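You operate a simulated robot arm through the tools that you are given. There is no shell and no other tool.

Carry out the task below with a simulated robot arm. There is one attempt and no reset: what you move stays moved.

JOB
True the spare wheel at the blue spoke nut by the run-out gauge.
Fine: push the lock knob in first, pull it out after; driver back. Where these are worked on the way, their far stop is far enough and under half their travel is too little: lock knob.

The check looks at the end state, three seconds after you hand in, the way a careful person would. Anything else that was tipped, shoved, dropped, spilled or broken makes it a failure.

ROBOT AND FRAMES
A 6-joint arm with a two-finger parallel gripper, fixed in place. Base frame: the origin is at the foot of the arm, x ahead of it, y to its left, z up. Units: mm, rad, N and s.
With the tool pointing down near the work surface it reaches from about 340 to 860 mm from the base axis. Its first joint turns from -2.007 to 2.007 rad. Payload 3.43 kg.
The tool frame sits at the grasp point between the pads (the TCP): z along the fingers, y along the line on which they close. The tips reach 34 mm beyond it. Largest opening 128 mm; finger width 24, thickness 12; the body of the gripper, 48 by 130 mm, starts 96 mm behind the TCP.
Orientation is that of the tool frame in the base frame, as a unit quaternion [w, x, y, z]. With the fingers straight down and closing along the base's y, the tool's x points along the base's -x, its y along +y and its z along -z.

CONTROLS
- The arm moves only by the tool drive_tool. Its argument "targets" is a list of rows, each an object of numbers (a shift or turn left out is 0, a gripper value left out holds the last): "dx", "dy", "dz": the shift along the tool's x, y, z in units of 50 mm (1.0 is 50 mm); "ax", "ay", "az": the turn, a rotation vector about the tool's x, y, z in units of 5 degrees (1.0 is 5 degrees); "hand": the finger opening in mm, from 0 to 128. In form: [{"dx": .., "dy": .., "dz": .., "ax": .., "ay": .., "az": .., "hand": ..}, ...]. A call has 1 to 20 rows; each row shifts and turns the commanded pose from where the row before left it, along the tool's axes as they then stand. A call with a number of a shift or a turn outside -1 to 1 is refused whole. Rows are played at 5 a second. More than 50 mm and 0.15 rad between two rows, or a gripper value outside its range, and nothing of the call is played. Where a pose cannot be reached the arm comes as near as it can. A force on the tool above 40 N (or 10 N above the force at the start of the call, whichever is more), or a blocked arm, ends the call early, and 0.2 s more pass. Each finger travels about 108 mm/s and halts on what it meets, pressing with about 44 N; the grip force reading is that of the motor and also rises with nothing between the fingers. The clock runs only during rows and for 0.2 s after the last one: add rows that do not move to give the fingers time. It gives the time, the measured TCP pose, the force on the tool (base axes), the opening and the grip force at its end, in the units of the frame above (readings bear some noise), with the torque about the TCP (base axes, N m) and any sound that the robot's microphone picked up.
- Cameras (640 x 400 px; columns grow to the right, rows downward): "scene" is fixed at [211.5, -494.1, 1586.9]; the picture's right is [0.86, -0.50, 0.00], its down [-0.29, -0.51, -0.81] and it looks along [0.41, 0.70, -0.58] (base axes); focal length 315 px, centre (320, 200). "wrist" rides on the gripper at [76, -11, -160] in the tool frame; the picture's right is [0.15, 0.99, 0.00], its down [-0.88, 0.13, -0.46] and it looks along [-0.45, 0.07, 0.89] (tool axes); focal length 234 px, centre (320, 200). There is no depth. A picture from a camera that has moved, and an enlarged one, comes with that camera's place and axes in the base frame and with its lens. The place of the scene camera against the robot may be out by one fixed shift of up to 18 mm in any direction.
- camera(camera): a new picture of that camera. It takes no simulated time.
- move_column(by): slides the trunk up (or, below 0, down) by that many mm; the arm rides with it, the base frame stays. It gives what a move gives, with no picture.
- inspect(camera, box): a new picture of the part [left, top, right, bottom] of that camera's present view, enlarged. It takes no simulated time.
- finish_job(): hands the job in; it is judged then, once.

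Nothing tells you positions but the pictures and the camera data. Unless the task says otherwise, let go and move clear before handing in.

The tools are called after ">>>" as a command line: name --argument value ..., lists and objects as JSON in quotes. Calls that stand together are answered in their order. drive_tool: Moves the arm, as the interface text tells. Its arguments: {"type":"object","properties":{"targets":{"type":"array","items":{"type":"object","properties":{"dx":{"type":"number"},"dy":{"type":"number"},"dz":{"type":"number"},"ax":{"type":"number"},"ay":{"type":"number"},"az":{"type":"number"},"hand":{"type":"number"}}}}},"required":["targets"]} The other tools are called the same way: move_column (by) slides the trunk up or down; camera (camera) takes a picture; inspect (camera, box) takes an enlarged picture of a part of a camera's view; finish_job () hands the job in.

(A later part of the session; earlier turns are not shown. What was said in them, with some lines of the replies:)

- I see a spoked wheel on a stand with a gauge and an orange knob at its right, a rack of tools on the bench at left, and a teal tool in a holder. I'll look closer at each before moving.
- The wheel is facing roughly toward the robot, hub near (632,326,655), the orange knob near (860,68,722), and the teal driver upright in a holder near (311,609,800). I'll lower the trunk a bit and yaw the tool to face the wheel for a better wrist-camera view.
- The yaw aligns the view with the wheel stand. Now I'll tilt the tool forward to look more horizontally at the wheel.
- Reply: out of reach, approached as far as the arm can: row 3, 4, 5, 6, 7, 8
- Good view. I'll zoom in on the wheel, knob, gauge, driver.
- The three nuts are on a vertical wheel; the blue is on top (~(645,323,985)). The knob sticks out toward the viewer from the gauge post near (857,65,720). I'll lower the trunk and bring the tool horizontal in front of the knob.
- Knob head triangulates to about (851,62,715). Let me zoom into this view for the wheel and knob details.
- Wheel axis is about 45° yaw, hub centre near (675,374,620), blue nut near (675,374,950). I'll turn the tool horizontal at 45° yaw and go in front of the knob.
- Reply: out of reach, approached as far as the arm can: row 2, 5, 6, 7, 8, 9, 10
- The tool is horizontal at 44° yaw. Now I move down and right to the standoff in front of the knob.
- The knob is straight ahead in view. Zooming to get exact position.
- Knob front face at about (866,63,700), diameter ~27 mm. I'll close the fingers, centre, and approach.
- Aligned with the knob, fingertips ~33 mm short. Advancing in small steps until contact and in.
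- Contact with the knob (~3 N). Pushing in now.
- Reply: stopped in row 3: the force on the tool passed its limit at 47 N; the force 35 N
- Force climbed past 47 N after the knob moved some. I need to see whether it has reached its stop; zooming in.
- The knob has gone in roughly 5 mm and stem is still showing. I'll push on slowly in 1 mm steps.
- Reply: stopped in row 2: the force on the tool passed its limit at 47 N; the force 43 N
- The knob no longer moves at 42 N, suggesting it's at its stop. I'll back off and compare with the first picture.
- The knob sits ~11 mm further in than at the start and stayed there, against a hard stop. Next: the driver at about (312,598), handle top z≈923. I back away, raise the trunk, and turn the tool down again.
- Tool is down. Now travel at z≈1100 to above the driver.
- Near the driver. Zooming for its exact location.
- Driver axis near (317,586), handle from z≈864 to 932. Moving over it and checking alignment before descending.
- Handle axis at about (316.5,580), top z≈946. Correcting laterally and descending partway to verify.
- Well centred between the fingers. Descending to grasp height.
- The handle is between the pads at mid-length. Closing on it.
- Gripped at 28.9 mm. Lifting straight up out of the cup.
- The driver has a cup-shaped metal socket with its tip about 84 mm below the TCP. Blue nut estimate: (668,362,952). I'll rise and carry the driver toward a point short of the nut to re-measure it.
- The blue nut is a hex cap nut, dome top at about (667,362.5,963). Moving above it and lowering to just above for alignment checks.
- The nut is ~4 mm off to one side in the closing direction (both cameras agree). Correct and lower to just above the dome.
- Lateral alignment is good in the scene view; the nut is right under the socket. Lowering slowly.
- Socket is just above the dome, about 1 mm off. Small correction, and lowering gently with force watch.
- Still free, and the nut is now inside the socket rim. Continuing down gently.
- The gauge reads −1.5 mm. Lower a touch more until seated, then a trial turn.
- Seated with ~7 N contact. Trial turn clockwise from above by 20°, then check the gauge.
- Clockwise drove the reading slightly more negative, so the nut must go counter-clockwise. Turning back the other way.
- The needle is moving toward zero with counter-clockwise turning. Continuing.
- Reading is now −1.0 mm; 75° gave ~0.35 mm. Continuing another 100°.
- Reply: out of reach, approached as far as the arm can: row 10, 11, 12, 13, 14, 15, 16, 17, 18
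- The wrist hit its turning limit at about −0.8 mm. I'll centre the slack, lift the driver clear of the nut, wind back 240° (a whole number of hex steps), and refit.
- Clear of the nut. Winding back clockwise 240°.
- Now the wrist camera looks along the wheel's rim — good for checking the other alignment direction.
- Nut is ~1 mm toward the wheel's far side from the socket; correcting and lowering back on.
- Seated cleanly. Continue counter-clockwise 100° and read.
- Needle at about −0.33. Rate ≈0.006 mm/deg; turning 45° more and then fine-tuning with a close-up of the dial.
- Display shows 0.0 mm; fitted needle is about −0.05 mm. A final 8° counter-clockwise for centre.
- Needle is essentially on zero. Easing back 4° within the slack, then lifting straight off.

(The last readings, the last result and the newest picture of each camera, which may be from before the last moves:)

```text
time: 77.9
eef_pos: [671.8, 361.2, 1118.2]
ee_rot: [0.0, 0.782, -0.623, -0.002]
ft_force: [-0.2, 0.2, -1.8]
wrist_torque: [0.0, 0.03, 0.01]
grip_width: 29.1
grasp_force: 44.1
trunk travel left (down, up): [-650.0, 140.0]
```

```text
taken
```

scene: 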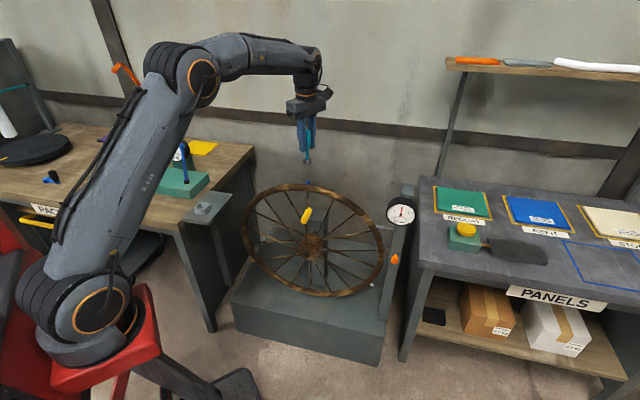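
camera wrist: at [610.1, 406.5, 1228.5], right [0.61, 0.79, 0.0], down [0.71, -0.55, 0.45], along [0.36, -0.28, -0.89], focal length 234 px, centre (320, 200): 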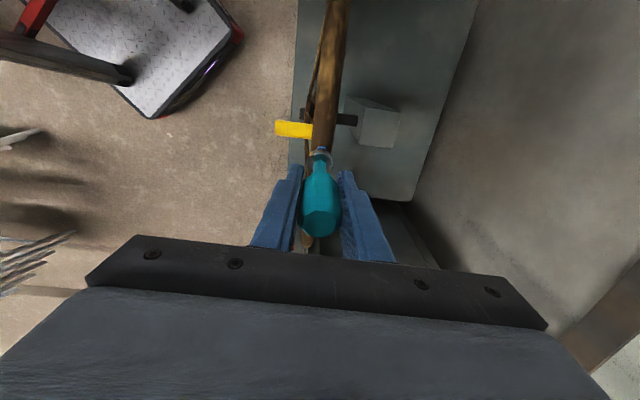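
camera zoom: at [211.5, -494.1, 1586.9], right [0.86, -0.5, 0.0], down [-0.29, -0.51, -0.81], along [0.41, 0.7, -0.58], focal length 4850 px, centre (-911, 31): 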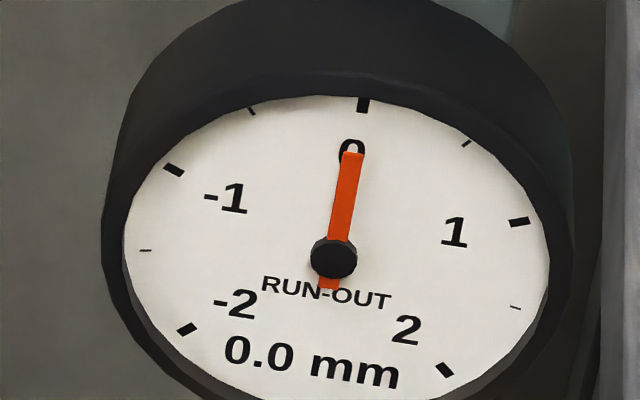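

The gauge holds at zero. Now rotating back to the pick-up yaw and carrying the driver back over its cup.

>>> drive_tool --targets '[{"az": 1}, {"az": 1}, {"az": 1}, {"az": 1}, {"az": 1}, {"az": 1}, {"az": 1}, {"az": 1}, {"az": 1}, {"az": 1}, {"az": 1}, {"az": 0.7}, {}]'

>>> drive_tool --targets '[{"dx": 0.225, "dy": 0.895}, {"dx": 0.225, "dy": 0.895}, {"dx": 0.225, "dy": 0.895}, {"dx": 0.225, "dy": 0.895}, {"dx": 0.225, "dy": 0.895}, {"dx": 0.225, "dy": 0.895}, {"dx": 0.225, "dy": 0.895}, {"dx": 0.225, "dy": 0.895}, {"dx": 0.225, "dy": 0.895}, {}]'

>>> camera --camera "wrist"

>>> inspect --camera "scene" --box '[160, 100, 240, 230]'

```text
time: 80.7
eef_pos: [672.6, 360.9, 1117.2]
ee_rot: [-0.001, -0.378, 0.926, 0.002]
ft_force: [0.3, -0.2, -1.1]
wrist_torque: [0.01, 0.03, 0.0]
grip_width: 28.9
grasp_force: 44.0
trunk travel left (down, up): [-650.0, 140.0]
```

```text
time: 82.9
eef_pos: [317.1, 576.1, 1117.9]
ee_rot: [0.0, -0.377, 0.926, 0.002]
ft_force: [-0.5, -0.2, -1.3]
wrist_torque: [0.02, 0.02, 0.0]
grip_width: 28.8
grasp_force: 44.2
trunk travel left (down, up): [-650.0, 140.0]
```

```text
taken
camera wrist: at [270.6, 515.4, 1277.9], right [-0.8, 0.6, 0.0], down [0.54, 0.71, 0.46], along [0.27, 0.37, -0.89], focal length 234 px, centre (320, 200)
```

wrist: 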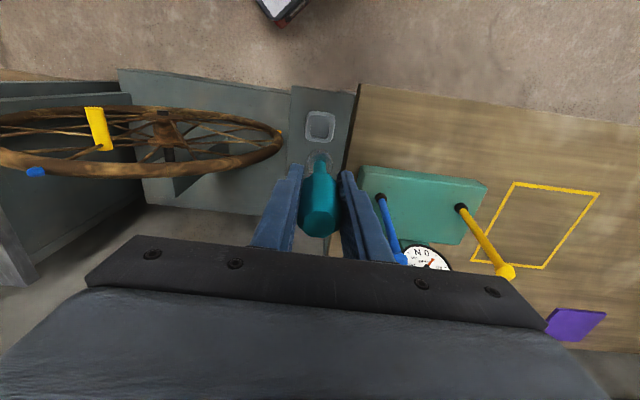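

```text
3.08 times, centred on (200, 165) of scene
camera zoom: at [211.5, -494.1, 1586.9], right [0.86, -0.5, 0.0], down [-0.29, -0.51, -0.81], along [0.41, 0.7, -0.58], focal length 970 px, centre (689, 308)
```

zoom: 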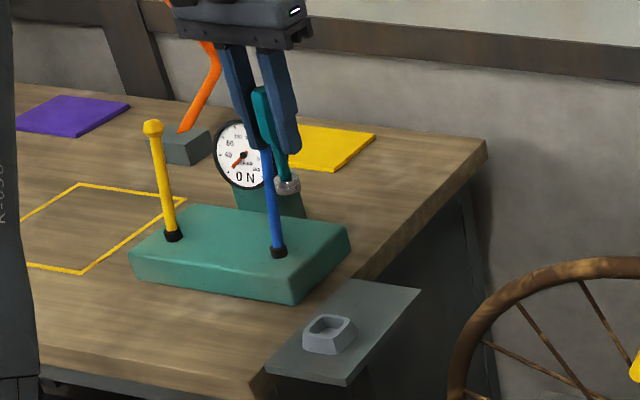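

Over the cup. Descending partway with a small correction, then checking.

>>> drive_tool --targets '[{"dx": -0.02, "dy": 0.02}, {"dz": 0.8}, {"dz": 0.8}, {"dz": 0.8}, {"dz": 0.6}, {}]'

>>> inspect --camera "wrist" --box '[270, 100, 370, 180]'

>>> inspect --camera "scene" --box '[175, 150, 235, 220]'

```text
time: 84.3
eef_pos: [318.7, 578.4, 969.3]
ee_rot: [0.0, -0.378, 0.926, 0.002]
ft_force: [-0.6, 0.1, -0.9]
wrist_torque: [0.01, 0.0, -0.01]
grip_width: 29.1
grasp_force: 44.7
trunk travel left (down, up): [-650.0, 140.0]
```

```text
5.00 times, centred on (320, 140) of wrist
camera zoom: at [273.1, 517.1, 1128.0], right [-0.8, 0.6, 0.0], down [0.54, 0.71, 0.46], along [0.27, 0.37, -0.89], focal length 1171 px, centre (320, 500)
```

zoom: 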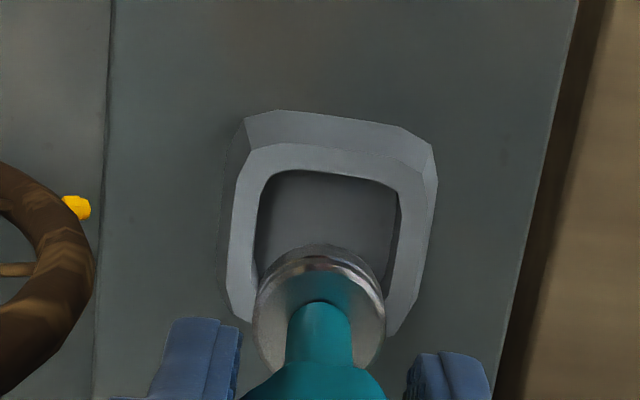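

```text
5.71 times, centred on (205, 185) of scene
camera zoom: at [211.5, -494.1, 1586.9], right [0.86, -0.5, 0.0], down [-0.29, -0.51, -0.81], along [0.41, 0.7, -0.58], focal length 1801 px, centre (977, 286)
```

zoom: 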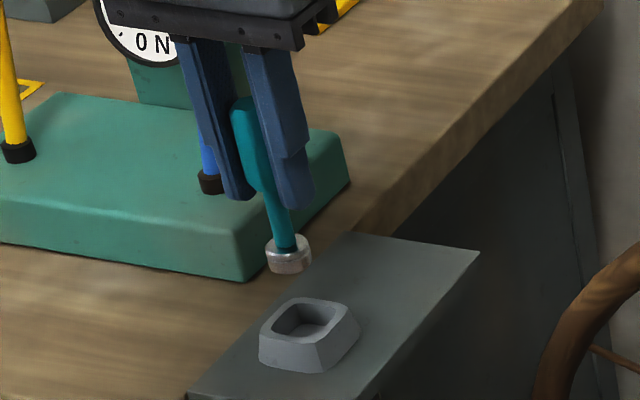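

Slight 1 mm shift to centre in the cup, then lowering the driver in.

>>> drive_tool --targets '[{"dy": 0.02, "dz": 0.3}, {"dz": 0.3}, {"dz": 0.2}, {"dz": 0.2}, {"dz": 0.1}, {"dz": 0.1}, {}]'

>>> inspect --camera "wrist" --box '[270, 100, 370, 180]'

>>> inspect --camera "scene" --box '[175, 150, 235, 220]'

```text
time: 85.9
eef_pos: [315.4, 580.4, 910.2]
ee_rot: [-0.001, -0.378, 0.926, 0.001]
ft_force: [3.1, -1.0, 0.9]
wrist_torque: [-0.13, -0.24, 0.0]
grip_width: 29.0
grasp_force: 44.3
trunk travel left (down, up): [-650.0, 140.0]
```

```text
5.00 times, centred on (320, 140) of wrist
camera zoom: at [268.9, 519.6, 1068.6], right [-0.8, 0.6, 0.0], down [0.54, 0.71, 0.46], along [0.27, 0.37, -0.89], focal length 1171 px, centre (320, 500)
```

zoom: 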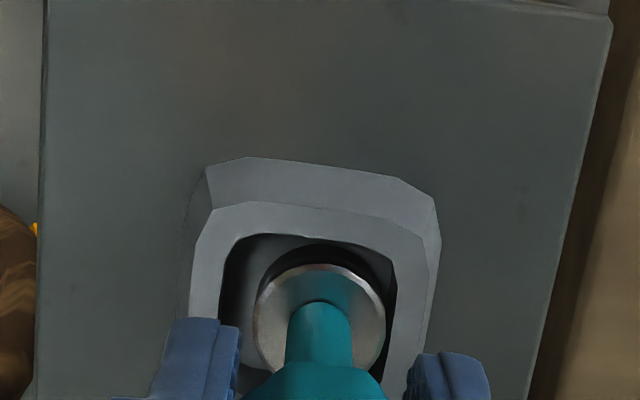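

```text
5.71 times, centred on (205, 185) of scene
camera zoom: at [211.5, -494.1, 1586.9], right [0.86, -0.5, 0.0], down [-0.29, -0.51, -0.81], along [0.41, 0.7, -0.58], focal length 1801 px, centre (977, 286)
```

zoom: 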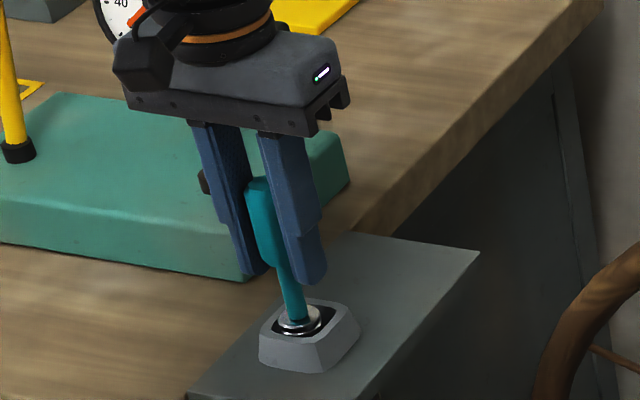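

The socket is inside the cup but ~2.5 mm to one side; centring and lowering to the floor.

>>> drive_tool --targets '[{"dy": -0.045}, {}, {"dz": 0.06}, {"dz": 0.04}, {}]'

>>> inspect --camera "wrist" --box '[270, 100, 370, 180]'

>>> inspect --camera "scene" --box '[175, 150, 235, 220]'

```text
time: 87.1
eef_pos: [317.9, 579.6, 903.8]
ee_rot: [0.0, -0.377, 0.926, 0.002]
ft_force: [0.1, -0.6, -1.5]
wrist_torque: [0.02, 0.01, 0.03]
grip_width: 29.1
grasp_force: 44.1
trunk travel left (down, up): [-650.0, 140.0]
```

```text
5.00 times, centred on (320, 140) of wrist
camera zoom: at [271.1, 518.3, 1063.7], right [-0.8, 0.6, 0.0], down [0.54, 0.71, 0.46], along [0.27, 0.37, -0.89], focal length 1171 px, centre (320, 500)
```

zoom: 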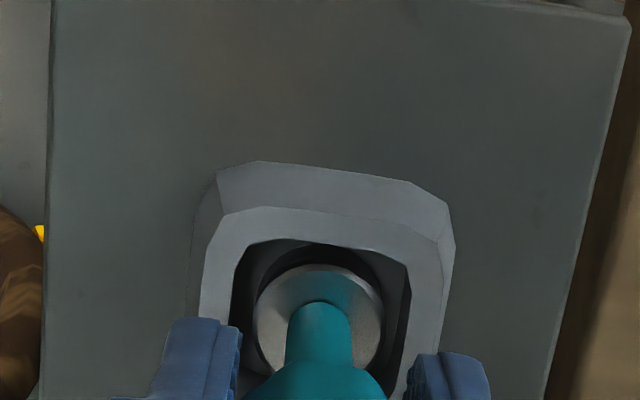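

```text
5.71 times, centred on (205, 185) of scene
camera zoom: at [211.5, -494.1, 1586.9], right [0.86, -0.5, 0.0], down [-0.29, -0.51, -0.81], along [0.41, 0.7, -0.58], focal length 1801 px, centre (977, 286)
```

zoom: 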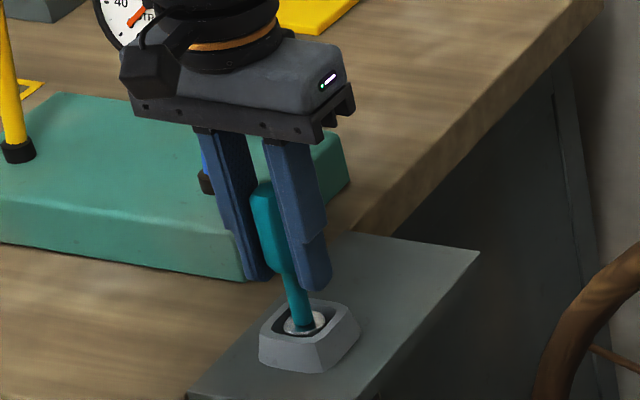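

Centred. Lowering the last millimetres until it touches the floor of the cup.

>>> drive_tool --targets '[{"dz": 0.02}, {}, {"dz": 0.02}, {}]'

```text
time: 88.1
eef_pos: [317.3, 578.5, 903.1]
ee_rot: [0.0, -0.378, 0.926, 0.003]
ft_force: [0.3, -2.5, 21.7]
wrist_torque: [-0.09, -0.34, -0.04]
grip_width: 28.7
grasp_force: 43.4
trunk travel left (down, up): [-650.0, 140.0]
```

Floor contact (~22 N). Relieving slightly and opening the fingers.

>>> drive_tool --targets '[{"dz": -0.015}, {}, {"hand": 34}, {"hand": 45}, {"hand": 60}, {"hand": 70}, {}]'

>>> camera --camera "wrist"

>>> inspect --camera "scene" --box '[175, 150, 235, 220]'

```text
time: 89.7
eef_pos: [317.6, 578.9, 902.2]
ee_rot: [-0.001, -0.377, 0.926, 0.002]
ft_force: [0.2, 0.9, -0.6]
wrist_torque: [0.0, -0.02, 0.02]
grip_width: 70.0
grasp_force: 0.1
trunk travel left (down, up): [-650.0, 140.0]
```

```text
taken
camera wrist: at [271.6, 518.0, 1062.2], right [-0.8, 0.6, 0.0], down [0.54, 0.71, 0.46], along [0.27, 0.37, -0.89], focal length 234 px, centre (320, 200)
```

wrist: 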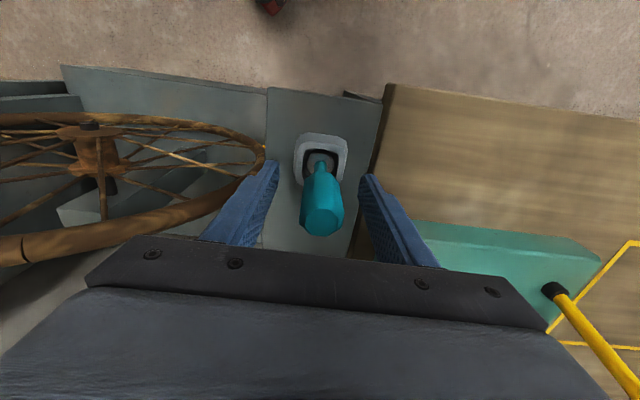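

```text
5.71 times, centred on (205, 185) of scene
camera zoom: at [211.5, -494.1, 1586.9], right [0.86, -0.5, 0.0], down [-0.29, -0.51, -0.81], along [0.41, 0.7, -0.58], focal length 1801 px, centre (977, 286)
```

zoom: 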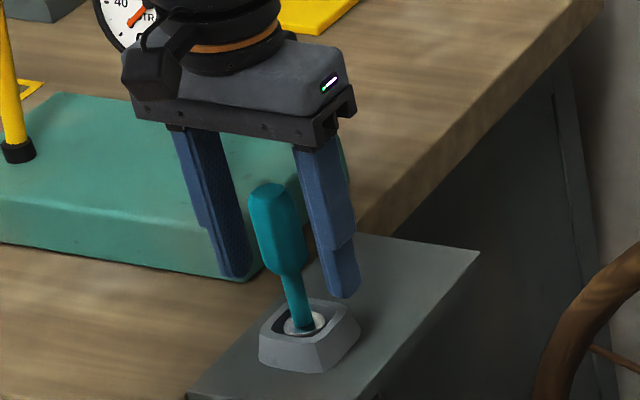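

The driver stands back in its cup. Rising clear and retracing the route to the knob to pull it out.

>>> drive_tool --targets '[{"dz": -0.5}, {"dz": -0.8}, {"dz": -0.9}, {"dz": -0.9}, {"dz": -0.9}, {}]'

>>> inspect --camera "scene" --box '[150, 120, 260, 230]'

```text
time: 91.1
eef_pos: [318.9, 578.7, 1105.9]
ee_rot: [-0.002, -0.378, 0.926, 0.0]
ft_force: [0.2, -0.5, 0.2]
wrist_torque: [0.01, 0.0, 0.0]
grip_width: 69.7
grasp_force: 0.0
trunk travel left (down, up): [-650.0, 140.0]
```

```text
3.64 times, centred on (205, 175) of scene
camera zoom: at [211.5, -494.1, 1586.9], right [0.86, -0.5, 0.0], down [-0.29, -0.51, -0.81], along [0.41, 0.7, -0.58], focal length 1146 px, centre (738, 291)
```

zoom: 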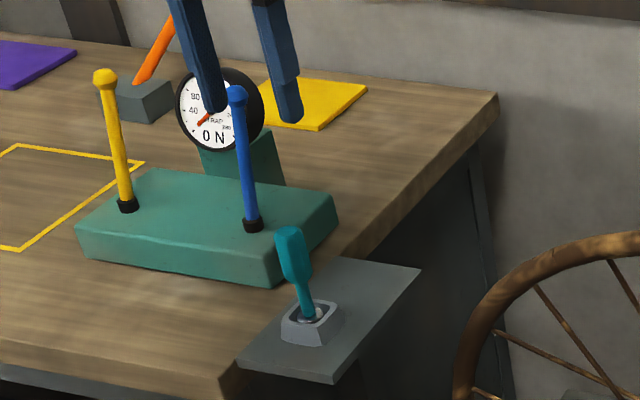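

>>> drive_tool --targets '[{"dx": 0.277, "dy": -0.88}, {"dx": 0.277, "dy": -0.88}, {"dx": 0.277, "dy": -0.88}, {"dx": 0.277, "dy": -0.88}, {"dx": 0.277, "dy": -0.88}, {"dx": 0.277, "dy": -0.88}, {"dx": 0.277, "dy": -0.88}, {"dx": 0.277, "dy": -0.88}, {"dx": 0.277, "dy": -0.88}, {"dx": 0.277, "dy": -0.88}, {"dx": 0.277, "dy": -0.88}, {"dx": 0.277, "dy": -0.88}, {"dx": 0.277, "dy": -0.88}, {"dx": 0.277, "dy": -0.88}, {"dx": 0.277, "dy": -0.88}, {"dx": 0.277, "dy": -0.88}, {"dx": 0.277, "dy": -0.88}, {"dz": 0.8}, {"dz": 0.8}, {"dz": 0.8}]'

>>> drive_tool --targets '[{"dz": 0.7}, {"ay": -1}, {"ay": -1}, {"ay": -1}, {"ay": -1}, {"ay": -1}, {"ay": -1}, {"ay": -1}, {"ay": -1}, {"ay": -1}, {"ay": -1}, {"ay": -1}, {"ay": -1}, {"ay": -1}, {"ay": -1}, {"ay": -1}, {"ay": -1}, {"ay": -1}, {"ay": -1}]'

>>> camera --camera "scene"

```text
time: 95.3
eef_pos: [672.6, -120.7, 976.3]
ee_rot: [-0.001, -0.378, 0.926, 0.002]
ft_force: [-0.6, 0.5, 0.2]
wrist_torque: [-0.01, -0.03, 0.0]
grip_width: 70.0
grasp_force: 0.1
trunk travel left (down, up): [-650.0, 140.0]
```

```text
time: 99.3
eef_pos: [672.6, -120.6, 943.3]
ee_rot: [0.654, -0.266, 0.655, 0.269]
ft_force: [1.0, -0.4, -0.5]
wrist_torque: [-0.04, 0.03, -0.05]
grip_width: 70.1
grasp_force: 0.0
trunk travel left (down, up): [-650.0, 140.0]
```

```text
taken
```

scene: 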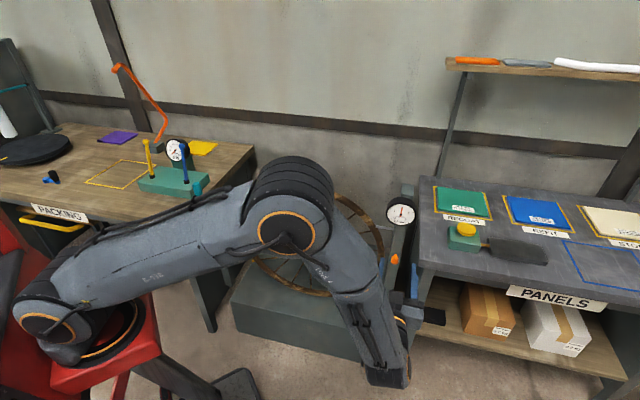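

Horizontal again. Lowering the trunk to knob height and viewing.

>>> move_column --by -245

>>> inspect --camera "wrist" --box '[250, 70, 390, 200]'

>>> inspect --camera "scene" --box '[380, 250, 412, 270]'

```text
time: 101.9
eef_pos: [672.5, -120.4, 698.9]
ee_rot: [0.654, -0.267, 0.655, 0.269]
ft_force: [-0.5, 0.1, -0.8]
wrist_torque: [-0.01, 0.03, -0.02]
grip_width: 70.3
grasp_force: 0.1
trunk travel left (down, up): [-405.0, 385.0]
```

```text
3.08 times, centred on (320, 135) of wrist
camera zoom: at [565.7, -239.8, 623.3], right [-0.69, 0.71, -0.14], down [-0.41, -0.23, 0.88], along [0.59, 0.67, 0.45], focal length 720 px, centre (320, 400)
```

zoom: 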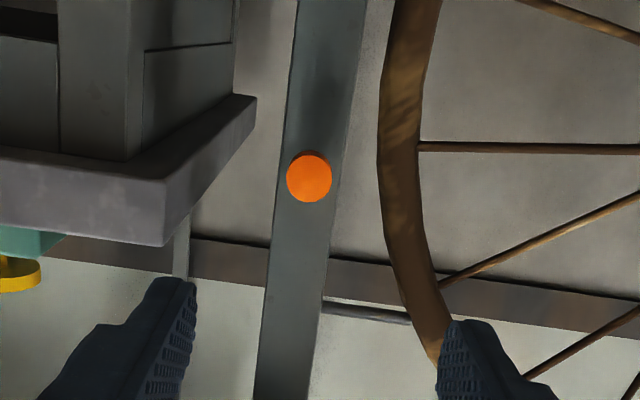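

```text
16.00 times, centred on (396, 260) of scene
camera zoom: at [211.5, -494.1, 1586.9], right [0.86, -0.5, 0.0], down [-0.29, -0.51, -0.81], along [0.41, 0.7, -0.58], focal length 5044 px, centre (-896, -760)
```

zoom: 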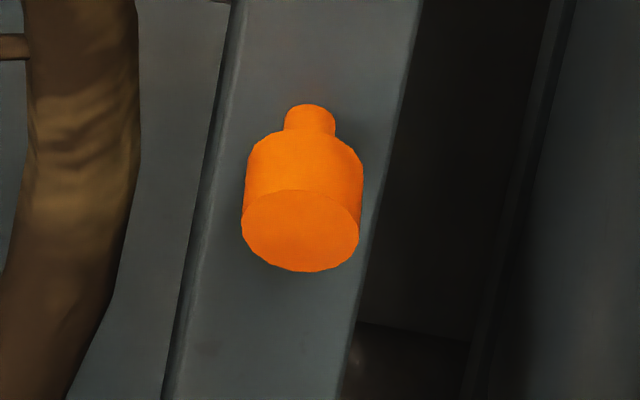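

The knob is still in. Shifting 5 mm sideways, setting a 50 mm opening, and approaching.

>>> drive_tool --targets '[{"dy": -0.096, "hand": 50}, {"dz": 0.8}, {"dz": 0.8}, {"dz": 0.8}, {"dz": 0.8}, {"dz": 0.7}, {}]'

>>> inspect --camera "wrist" --box '[260, 110, 380, 210]'

>>> inspect --camera "scene" --box '[370, 230, 420, 300]'

```text
time: 103.5
eef_pos: [811.9, 9.3, 699.7]
ee_rot: [0.654, -0.266, 0.655, 0.268]
ft_force: [0.1, 0.2, 0.7]
wrist_torque: [0.0, 0.0, 0.01]
grip_width: 50.0
grasp_force: 0.0
trunk travel left (down, up): [-405.0, 385.0]
```

```text
4.00 times, centred on (320, 160) of wrist
camera zoom: at [706.3, -110.2, 624.3], right [-0.69, 0.71, -0.14], down [-0.41, -0.23, 0.88], along [0.59, 0.67, 0.45], focal length 937 px, centre (320, 360)
```

zoom: 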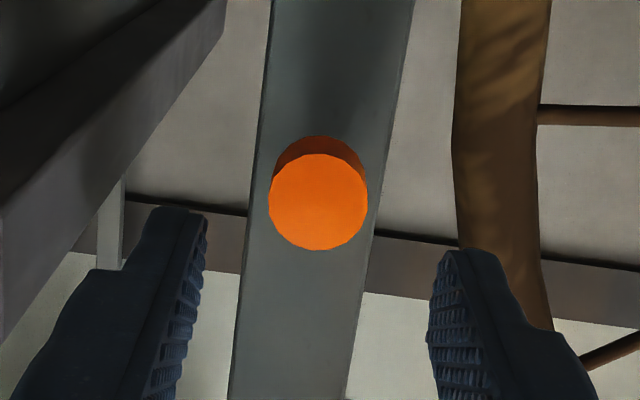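

```text
5.71 times, centred on (395, 265) of scene
camera zoom: at [211.5, -494.1, 1586.9], right [0.86, -0.5, 0.0], down [-0.29, -0.51, -0.81], along [0.41, 0.7, -0.58], focal length 1801 px, centre (-109, -171)
```

zoom: 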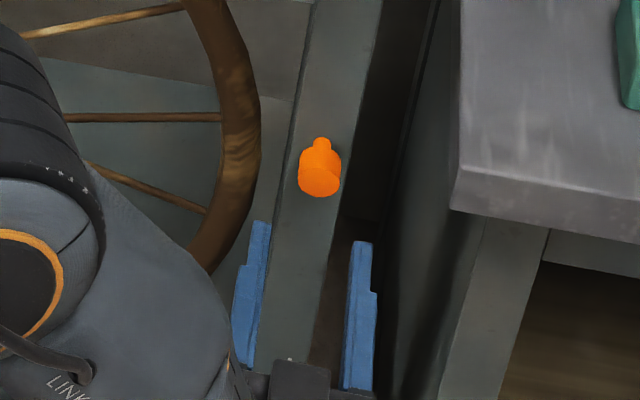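

Well centred. Advancing so the pads straddle the knob head, then grip.

>>> drive_tool --targets '[{"dz": 0.5}, {"dz": 0.4}, {"dz": 0.2}, {"dz": 0.14}, {}]'

>>> inspect --camera "wrist" --box '[260, 110, 380, 210]'

>>> inspect --camera "scene" --box '[370, 230, 420, 300]'

```text
time: 104.7
eef_pos: [858.9, 55.8, 699.6]
ee_rot: [0.654, -0.265, 0.656, 0.268]
ft_force: [-0.9, -0.4, -0.2]
wrist_torque: [0.0, 0.02, 0.03]
grip_width: 49.9
grasp_force: 0.1
trunk travel left (down, up): [-405.0, 385.0]
```

```text
4.00 times, centred on (320, 160) of wrist
camera zoom: at [751.9, -64.5, 623.8], right [-0.69, 0.71, -0.14], down [-0.41, -0.23, 0.88], along [0.59, 0.67, 0.45], focal length 937 px, centre (320, 360)
```

zoom: 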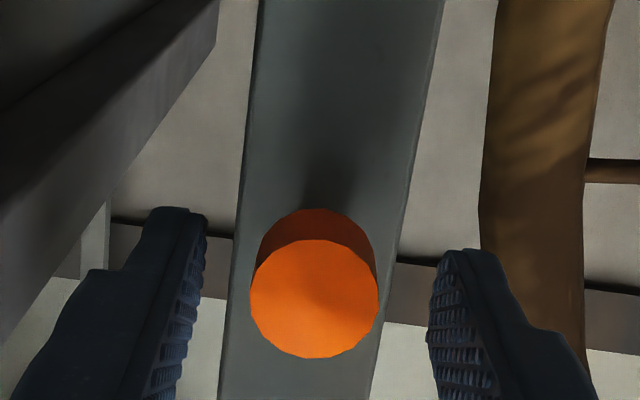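

```text
5.71 times, centred on (395, 265) of scene
camera zoom: at [211.5, -494.1, 1586.9], right [0.86, -0.5, 0.0], down [-0.29, -0.51, -0.81], along [0.41, 0.7, -0.58], focal length 1801 px, centre (-109, -171)
```

zoom: 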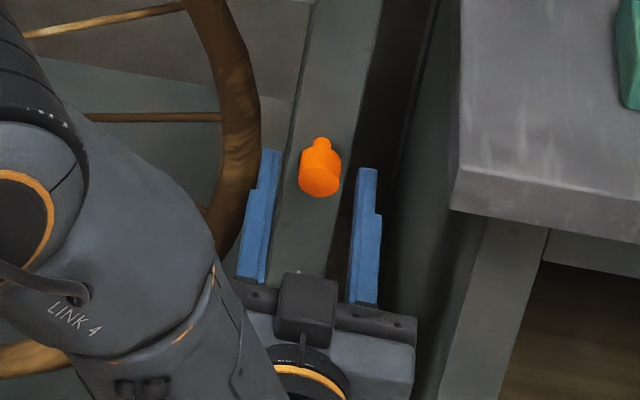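

The fingertips reach ~13 mm past the knob's front face. Closing on the head.

>>> drive_tool --targets '[{"dz": 0.04}, {"hand": 30}, {"hand": 15}, {}, {}]'

>>> inspect --camera "wrist" --box '[260, 110, 380, 210]'

```text
time: 105.9
eef_pos: [861.4, 55.3, 699.5]
ee_rot: [0.654, -0.266, 0.655, 0.269]
ft_force: [6.6, -3.6, -0.7]
wrist_torque: [-0.08, 0.05, 0.51]
grip_width: 25.9
grasp_force: 45.2
trunk travel left (down, up): [-405.0, 385.0]
```

```text
4.00 times, centred on (320, 160) of wrist
camera zoom: at [754.2, -63.6, 623.8], right [-0.69, 0.71, -0.14], down [-0.41, -0.23, 0.88], along [0.59, 0.67, 0.45], focal length 937 px, centre (320, 360)
```

zoom: 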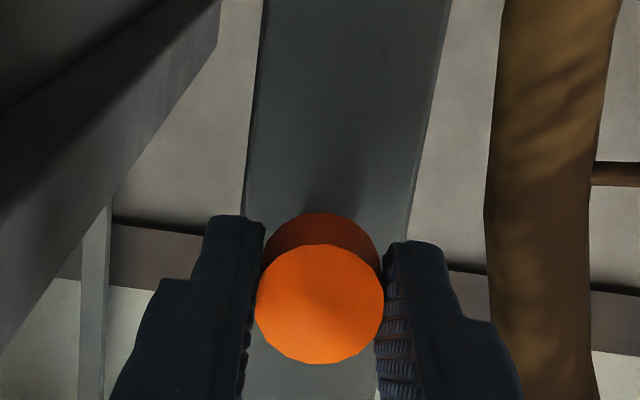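

Gripped. Pulling straight out in small steps.

>>> drive_tool --targets '[{"dz": -0.05}, {"dz": -0.05}, {"dz": -0.05}, {"dz": -0.05}, {}]'

>>> inspect --camera "scene" --box '[380, 250, 412, 270]'

>>> inspect --camera "wrist" --box '[260, 110, 380, 210]'

```text
time: 107.1
eef_pos: [855.0, 48.3, 699.0]
ee_rot: [0.655, -0.266, 0.655, 0.268]
ft_force: [14.7, -11.4, 4.5]
wrist_torque: [0.13, -0.12, 0.23]
grip_width: 25.7
grasp_force: 45.1
trunk travel left (down, up): [-405.0, 385.0]
```

```text
16.00 times, centred on (396, 260) of scene
camera zoom: at [211.5, -494.1, 1586.9], right [0.86, -0.5, 0.0], down [-0.29, -0.51, -0.81], along [0.41, 0.7, -0.58], focal length 5044 px, centre (-896, -760)
```

zoom: 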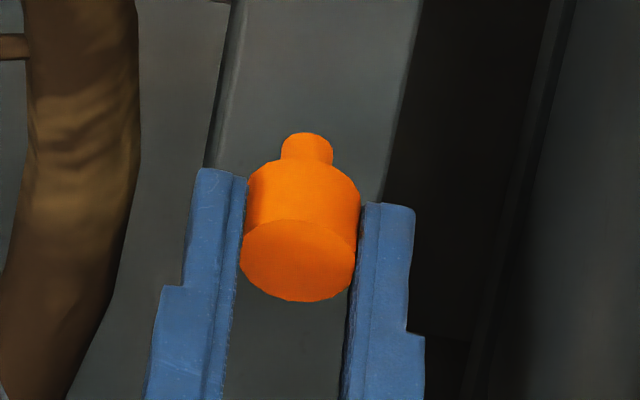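

```text
4.00 times, centred on (320, 160) of wrist
camera zoom: at [747.4, -70.0, 623.5], right [-0.69, 0.71, -0.14], down [-0.42, -0.23, 0.88], along [0.59, 0.67, 0.45], focal length 937 px, centre (320, 360)
```

zoom: 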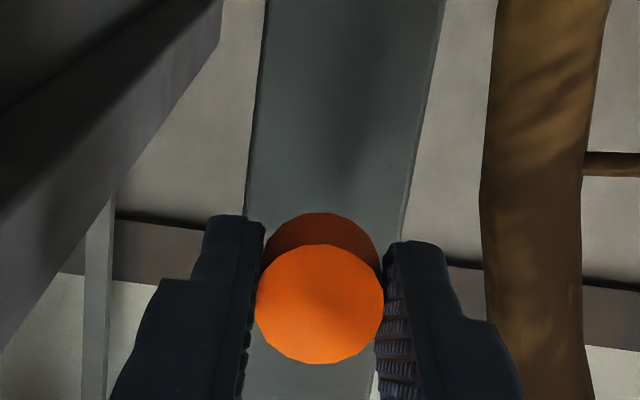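

The knob came out ~9 mm with the gripper. A little side force has built up; easing sideways and pulling on to the outer stop.

>>> drive_tool --targets '[{"dy": -0.015}, {"dz": -0.03}, {"dz": -0.03}, {}]'

>>> inspect --camera "scene" --box '[380, 250, 412, 270]'

```text
time: 108.1
eef_pos: [852.4, 46.8, 698.8]
ee_rot: [0.655, -0.266, 0.655, 0.267]
ft_force: [21.0, -9.2, 9.0]
wrist_torque: [0.1, -0.14, 0.17]
grip_width: 26.2
grasp_force: 45.3
trunk travel left (down, up): [-405.0, 385.0]
```

```text
16.00 times, centred on (396, 260) of scene
camera zoom: at [211.5, -494.1, 1586.9], right [0.86, -0.5, 0.0], down [-0.29, -0.51, -0.81], along [0.41, 0.7, -0.58], focal length 5044 px, centre (-896, -760)
```

zoom: 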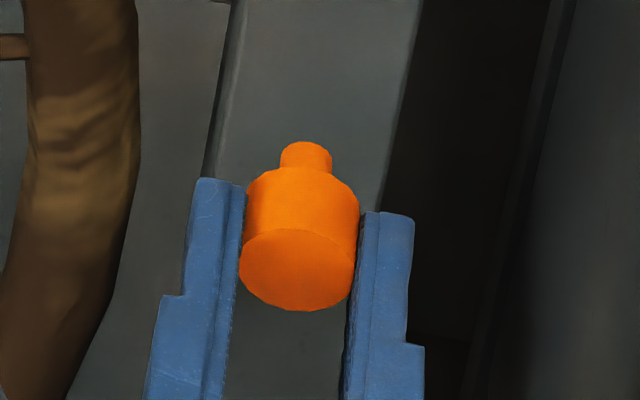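

>>> drive_tool --targets '[{"dy": -0.02}, {"dz": -0.03}, {"dz": -0.03}, {}]'

>>> inspect --camera "scene" --box '[380, 250, 412, 270]'

```text
time: 109.2
eef_pos: [852.6, 45.8, 698.4]
ee_rot: [0.654, -0.266, 0.656, 0.268]
ft_force: [24.0, 11.7, -7.0]
wrist_torque: [0.09, 0.01, 0.42]
grip_width: 25.8
grasp_force: 45.2
trunk travel left (down, up): [-405.0, 385.0]
stopped in row 4: the force on the tool passed its limit at 40 N (the readings are from after the stop); the commanded pose is now the measured one
```

```text
16.00 times, centred on (396, 260) of scene
camera zoom: at [211.5, -494.1, 1586.9], right [0.86, -0.5, 0.0], down [-0.29, -0.51, -0.81], along [0.41, 0.7, -0.58], focal length 5044 px, centre (-896, -760)
```

zoom: 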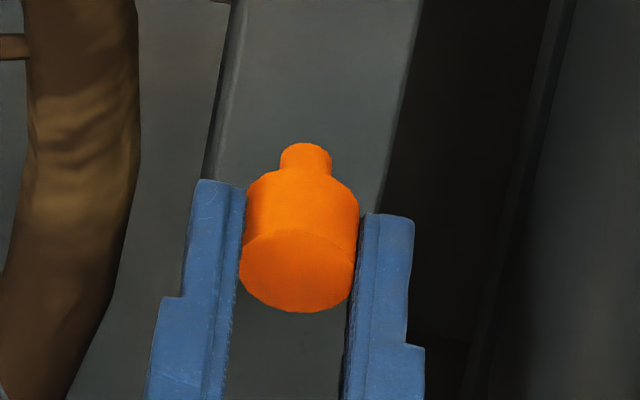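

The knob is at its outer stop (travel ~12 mm, force jumped to 40 N). Releasing and checking it stays out.

>>> drive_tool --targets '[{"hand": 34}, {"hand": 50}, {}, {}]'

>>> inspect --camera "scene" --box '[380, 250, 412, 270]'

>>> inspect --camera "wrist" --box '[260, 110, 380, 210]'

```text
time: 110.2
eef_pos: [851.1, 44.7, 699.9]
ee_rot: [0.655, -0.265, 0.656, 0.267]
ft_force: [-0.4, 0.9, -0.6]
wrist_torque: [0.03, -0.01, 0.01]
grip_width: 49.9
grasp_force: 0.1
trunk travel left (down, up): [-405.0, 385.0]
```

```text
16.00 times, centred on (396, 260) of scene
camera zoom: at [211.5, -494.1, 1586.9], right [0.86, -0.5, 0.0], down [-0.29, -0.51, -0.81], along [0.41, 0.7, -0.58], focal length 5044 px, centre (-896, -760)
```

zoom: 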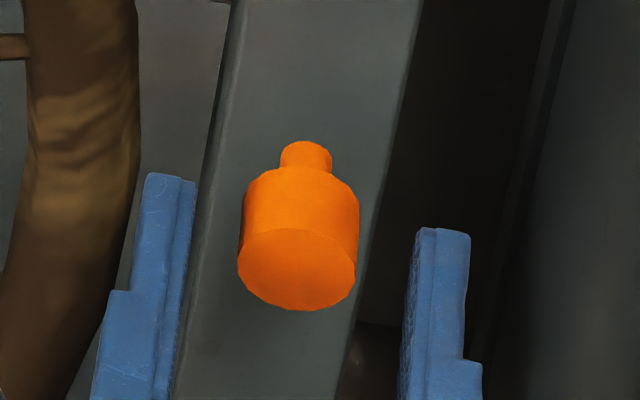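

```text
4.00 times, centred on (320, 160) of wrist
camera zoom: at [744.1, -74.6, 624.5], right [-0.69, 0.71, -0.14], down [-0.41, -0.23, 0.88], along [0.59, 0.67, 0.45], focal length 937 px, centre (320, 360)
```

zoom: 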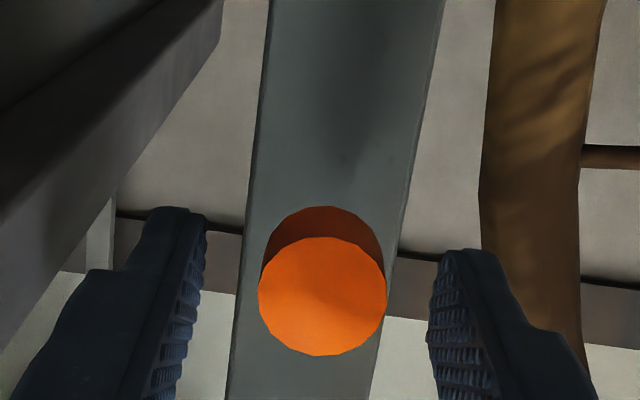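

The knob stays out. Backing straight away and doing a last check of the gauge, driver and surroundings.

>>> drive_tool --targets '[{"dz": -0.5}, {"dz": -0.9}, {"dz": -0.9}, {"dz": -0.9}, {"dz": -0.9}, {}]'

>>> camera --camera "scene"

>>> inspect --camera "scene" --box '[384, 198, 416, 224]'

>>> inspect --camera "scene" --box '[370, 170, 440, 300]'

>>> inspect --camera "scene" --box '[100, 100, 260, 230]'

```text
time: 111.6
eef_pos: [705.4, -93.4, 700.3]
ee_rot: [0.654, -0.266, 0.655, 0.269]
ft_force: [0.1, 0.0, 0.2]
wrist_torque: [0.02, 0.03, -0.01]
grip_width: 49.8
grasp_force: 0.0
trunk travel left (down, up): [-405.0, 385.0]
```

```text
taken
```

scene: 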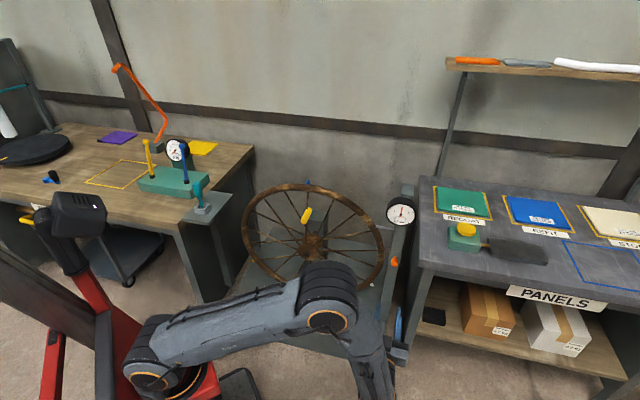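

```text
15.38 times, centred on (400, 211) of scene
camera zoom: at [211.5, -494.1, 1586.9], right [0.86, -0.5, 0.0], down [-0.29, -0.51, -0.81], along [0.41, 0.7, -0.58], focal length 4850 px, centre (-911, 31)
```

zoom: 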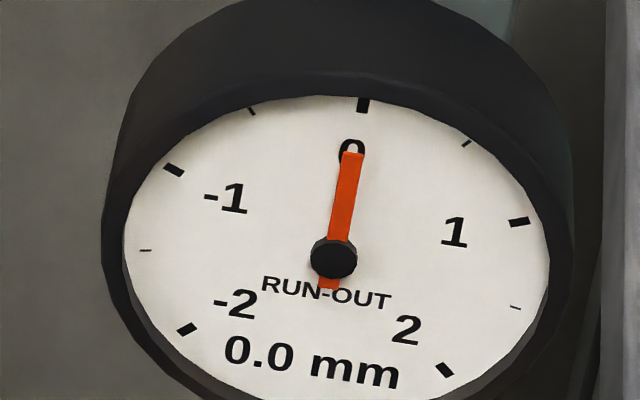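

```text
3.08 times, centred on (405, 235) of scene
camera zoom: at [211.5, -494.1, 1586.9], right [0.86, -0.5, 0.0], down [-0.29, -0.51, -0.81], along [0.41, 0.7, -0.58], focal length 970 px, centre (58, 92)
```

zoom: 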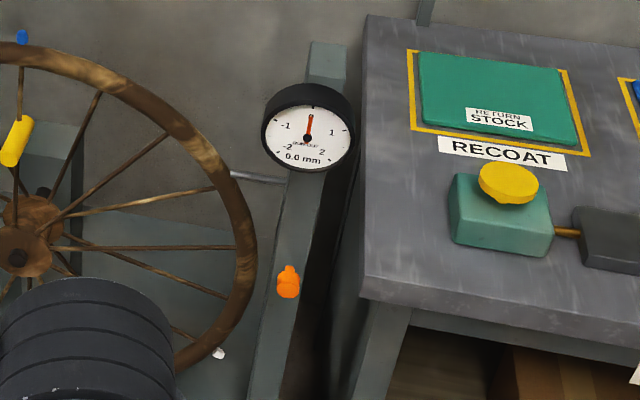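

```text
3.08 times, centred on (180, 165) of scene
camera zoom: at [211.5, -494.1, 1586.9], right [0.86, -0.5, 0.0], down [-0.29, -0.51, -0.81], along [0.41, 0.7, -0.58], focal length 970 px, centre (751, 308)
```

zoom: 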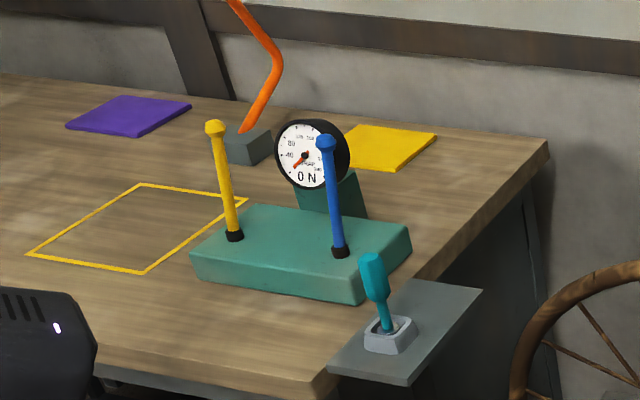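

The gauge reads 0.0 mm, the lock knob is back out at its stop, and the driver stands in its cup. Nothing else looks moved and the gripper is open and clear, so I'm handing in.

>>> finish_job

```text
The job is handed in.
```

The spare wheel is trued at the blue spoke nut. The run-out gauge went from −1.5 mm to 0.0 mm, with the needle fitted within about 0.01 mm of zero.

- **Lock knob:** I pushed it in about 11–12 mm to its hard stop before turning the nut. Afterwards I pulled it out to its outer stop, and it stayed there when released.
- **Nut:** It needed turning counter-clockwise. The wrist ran out of travel partway, so I lifted the driver off, wound back 240°, refitted it and finished.
- **Driver:** It is back upright in its cup.
- **Surroundings:** In the last pictures the wheel, the bench items and everything else looked the same as at the start. The gripper is open and clear of the work.
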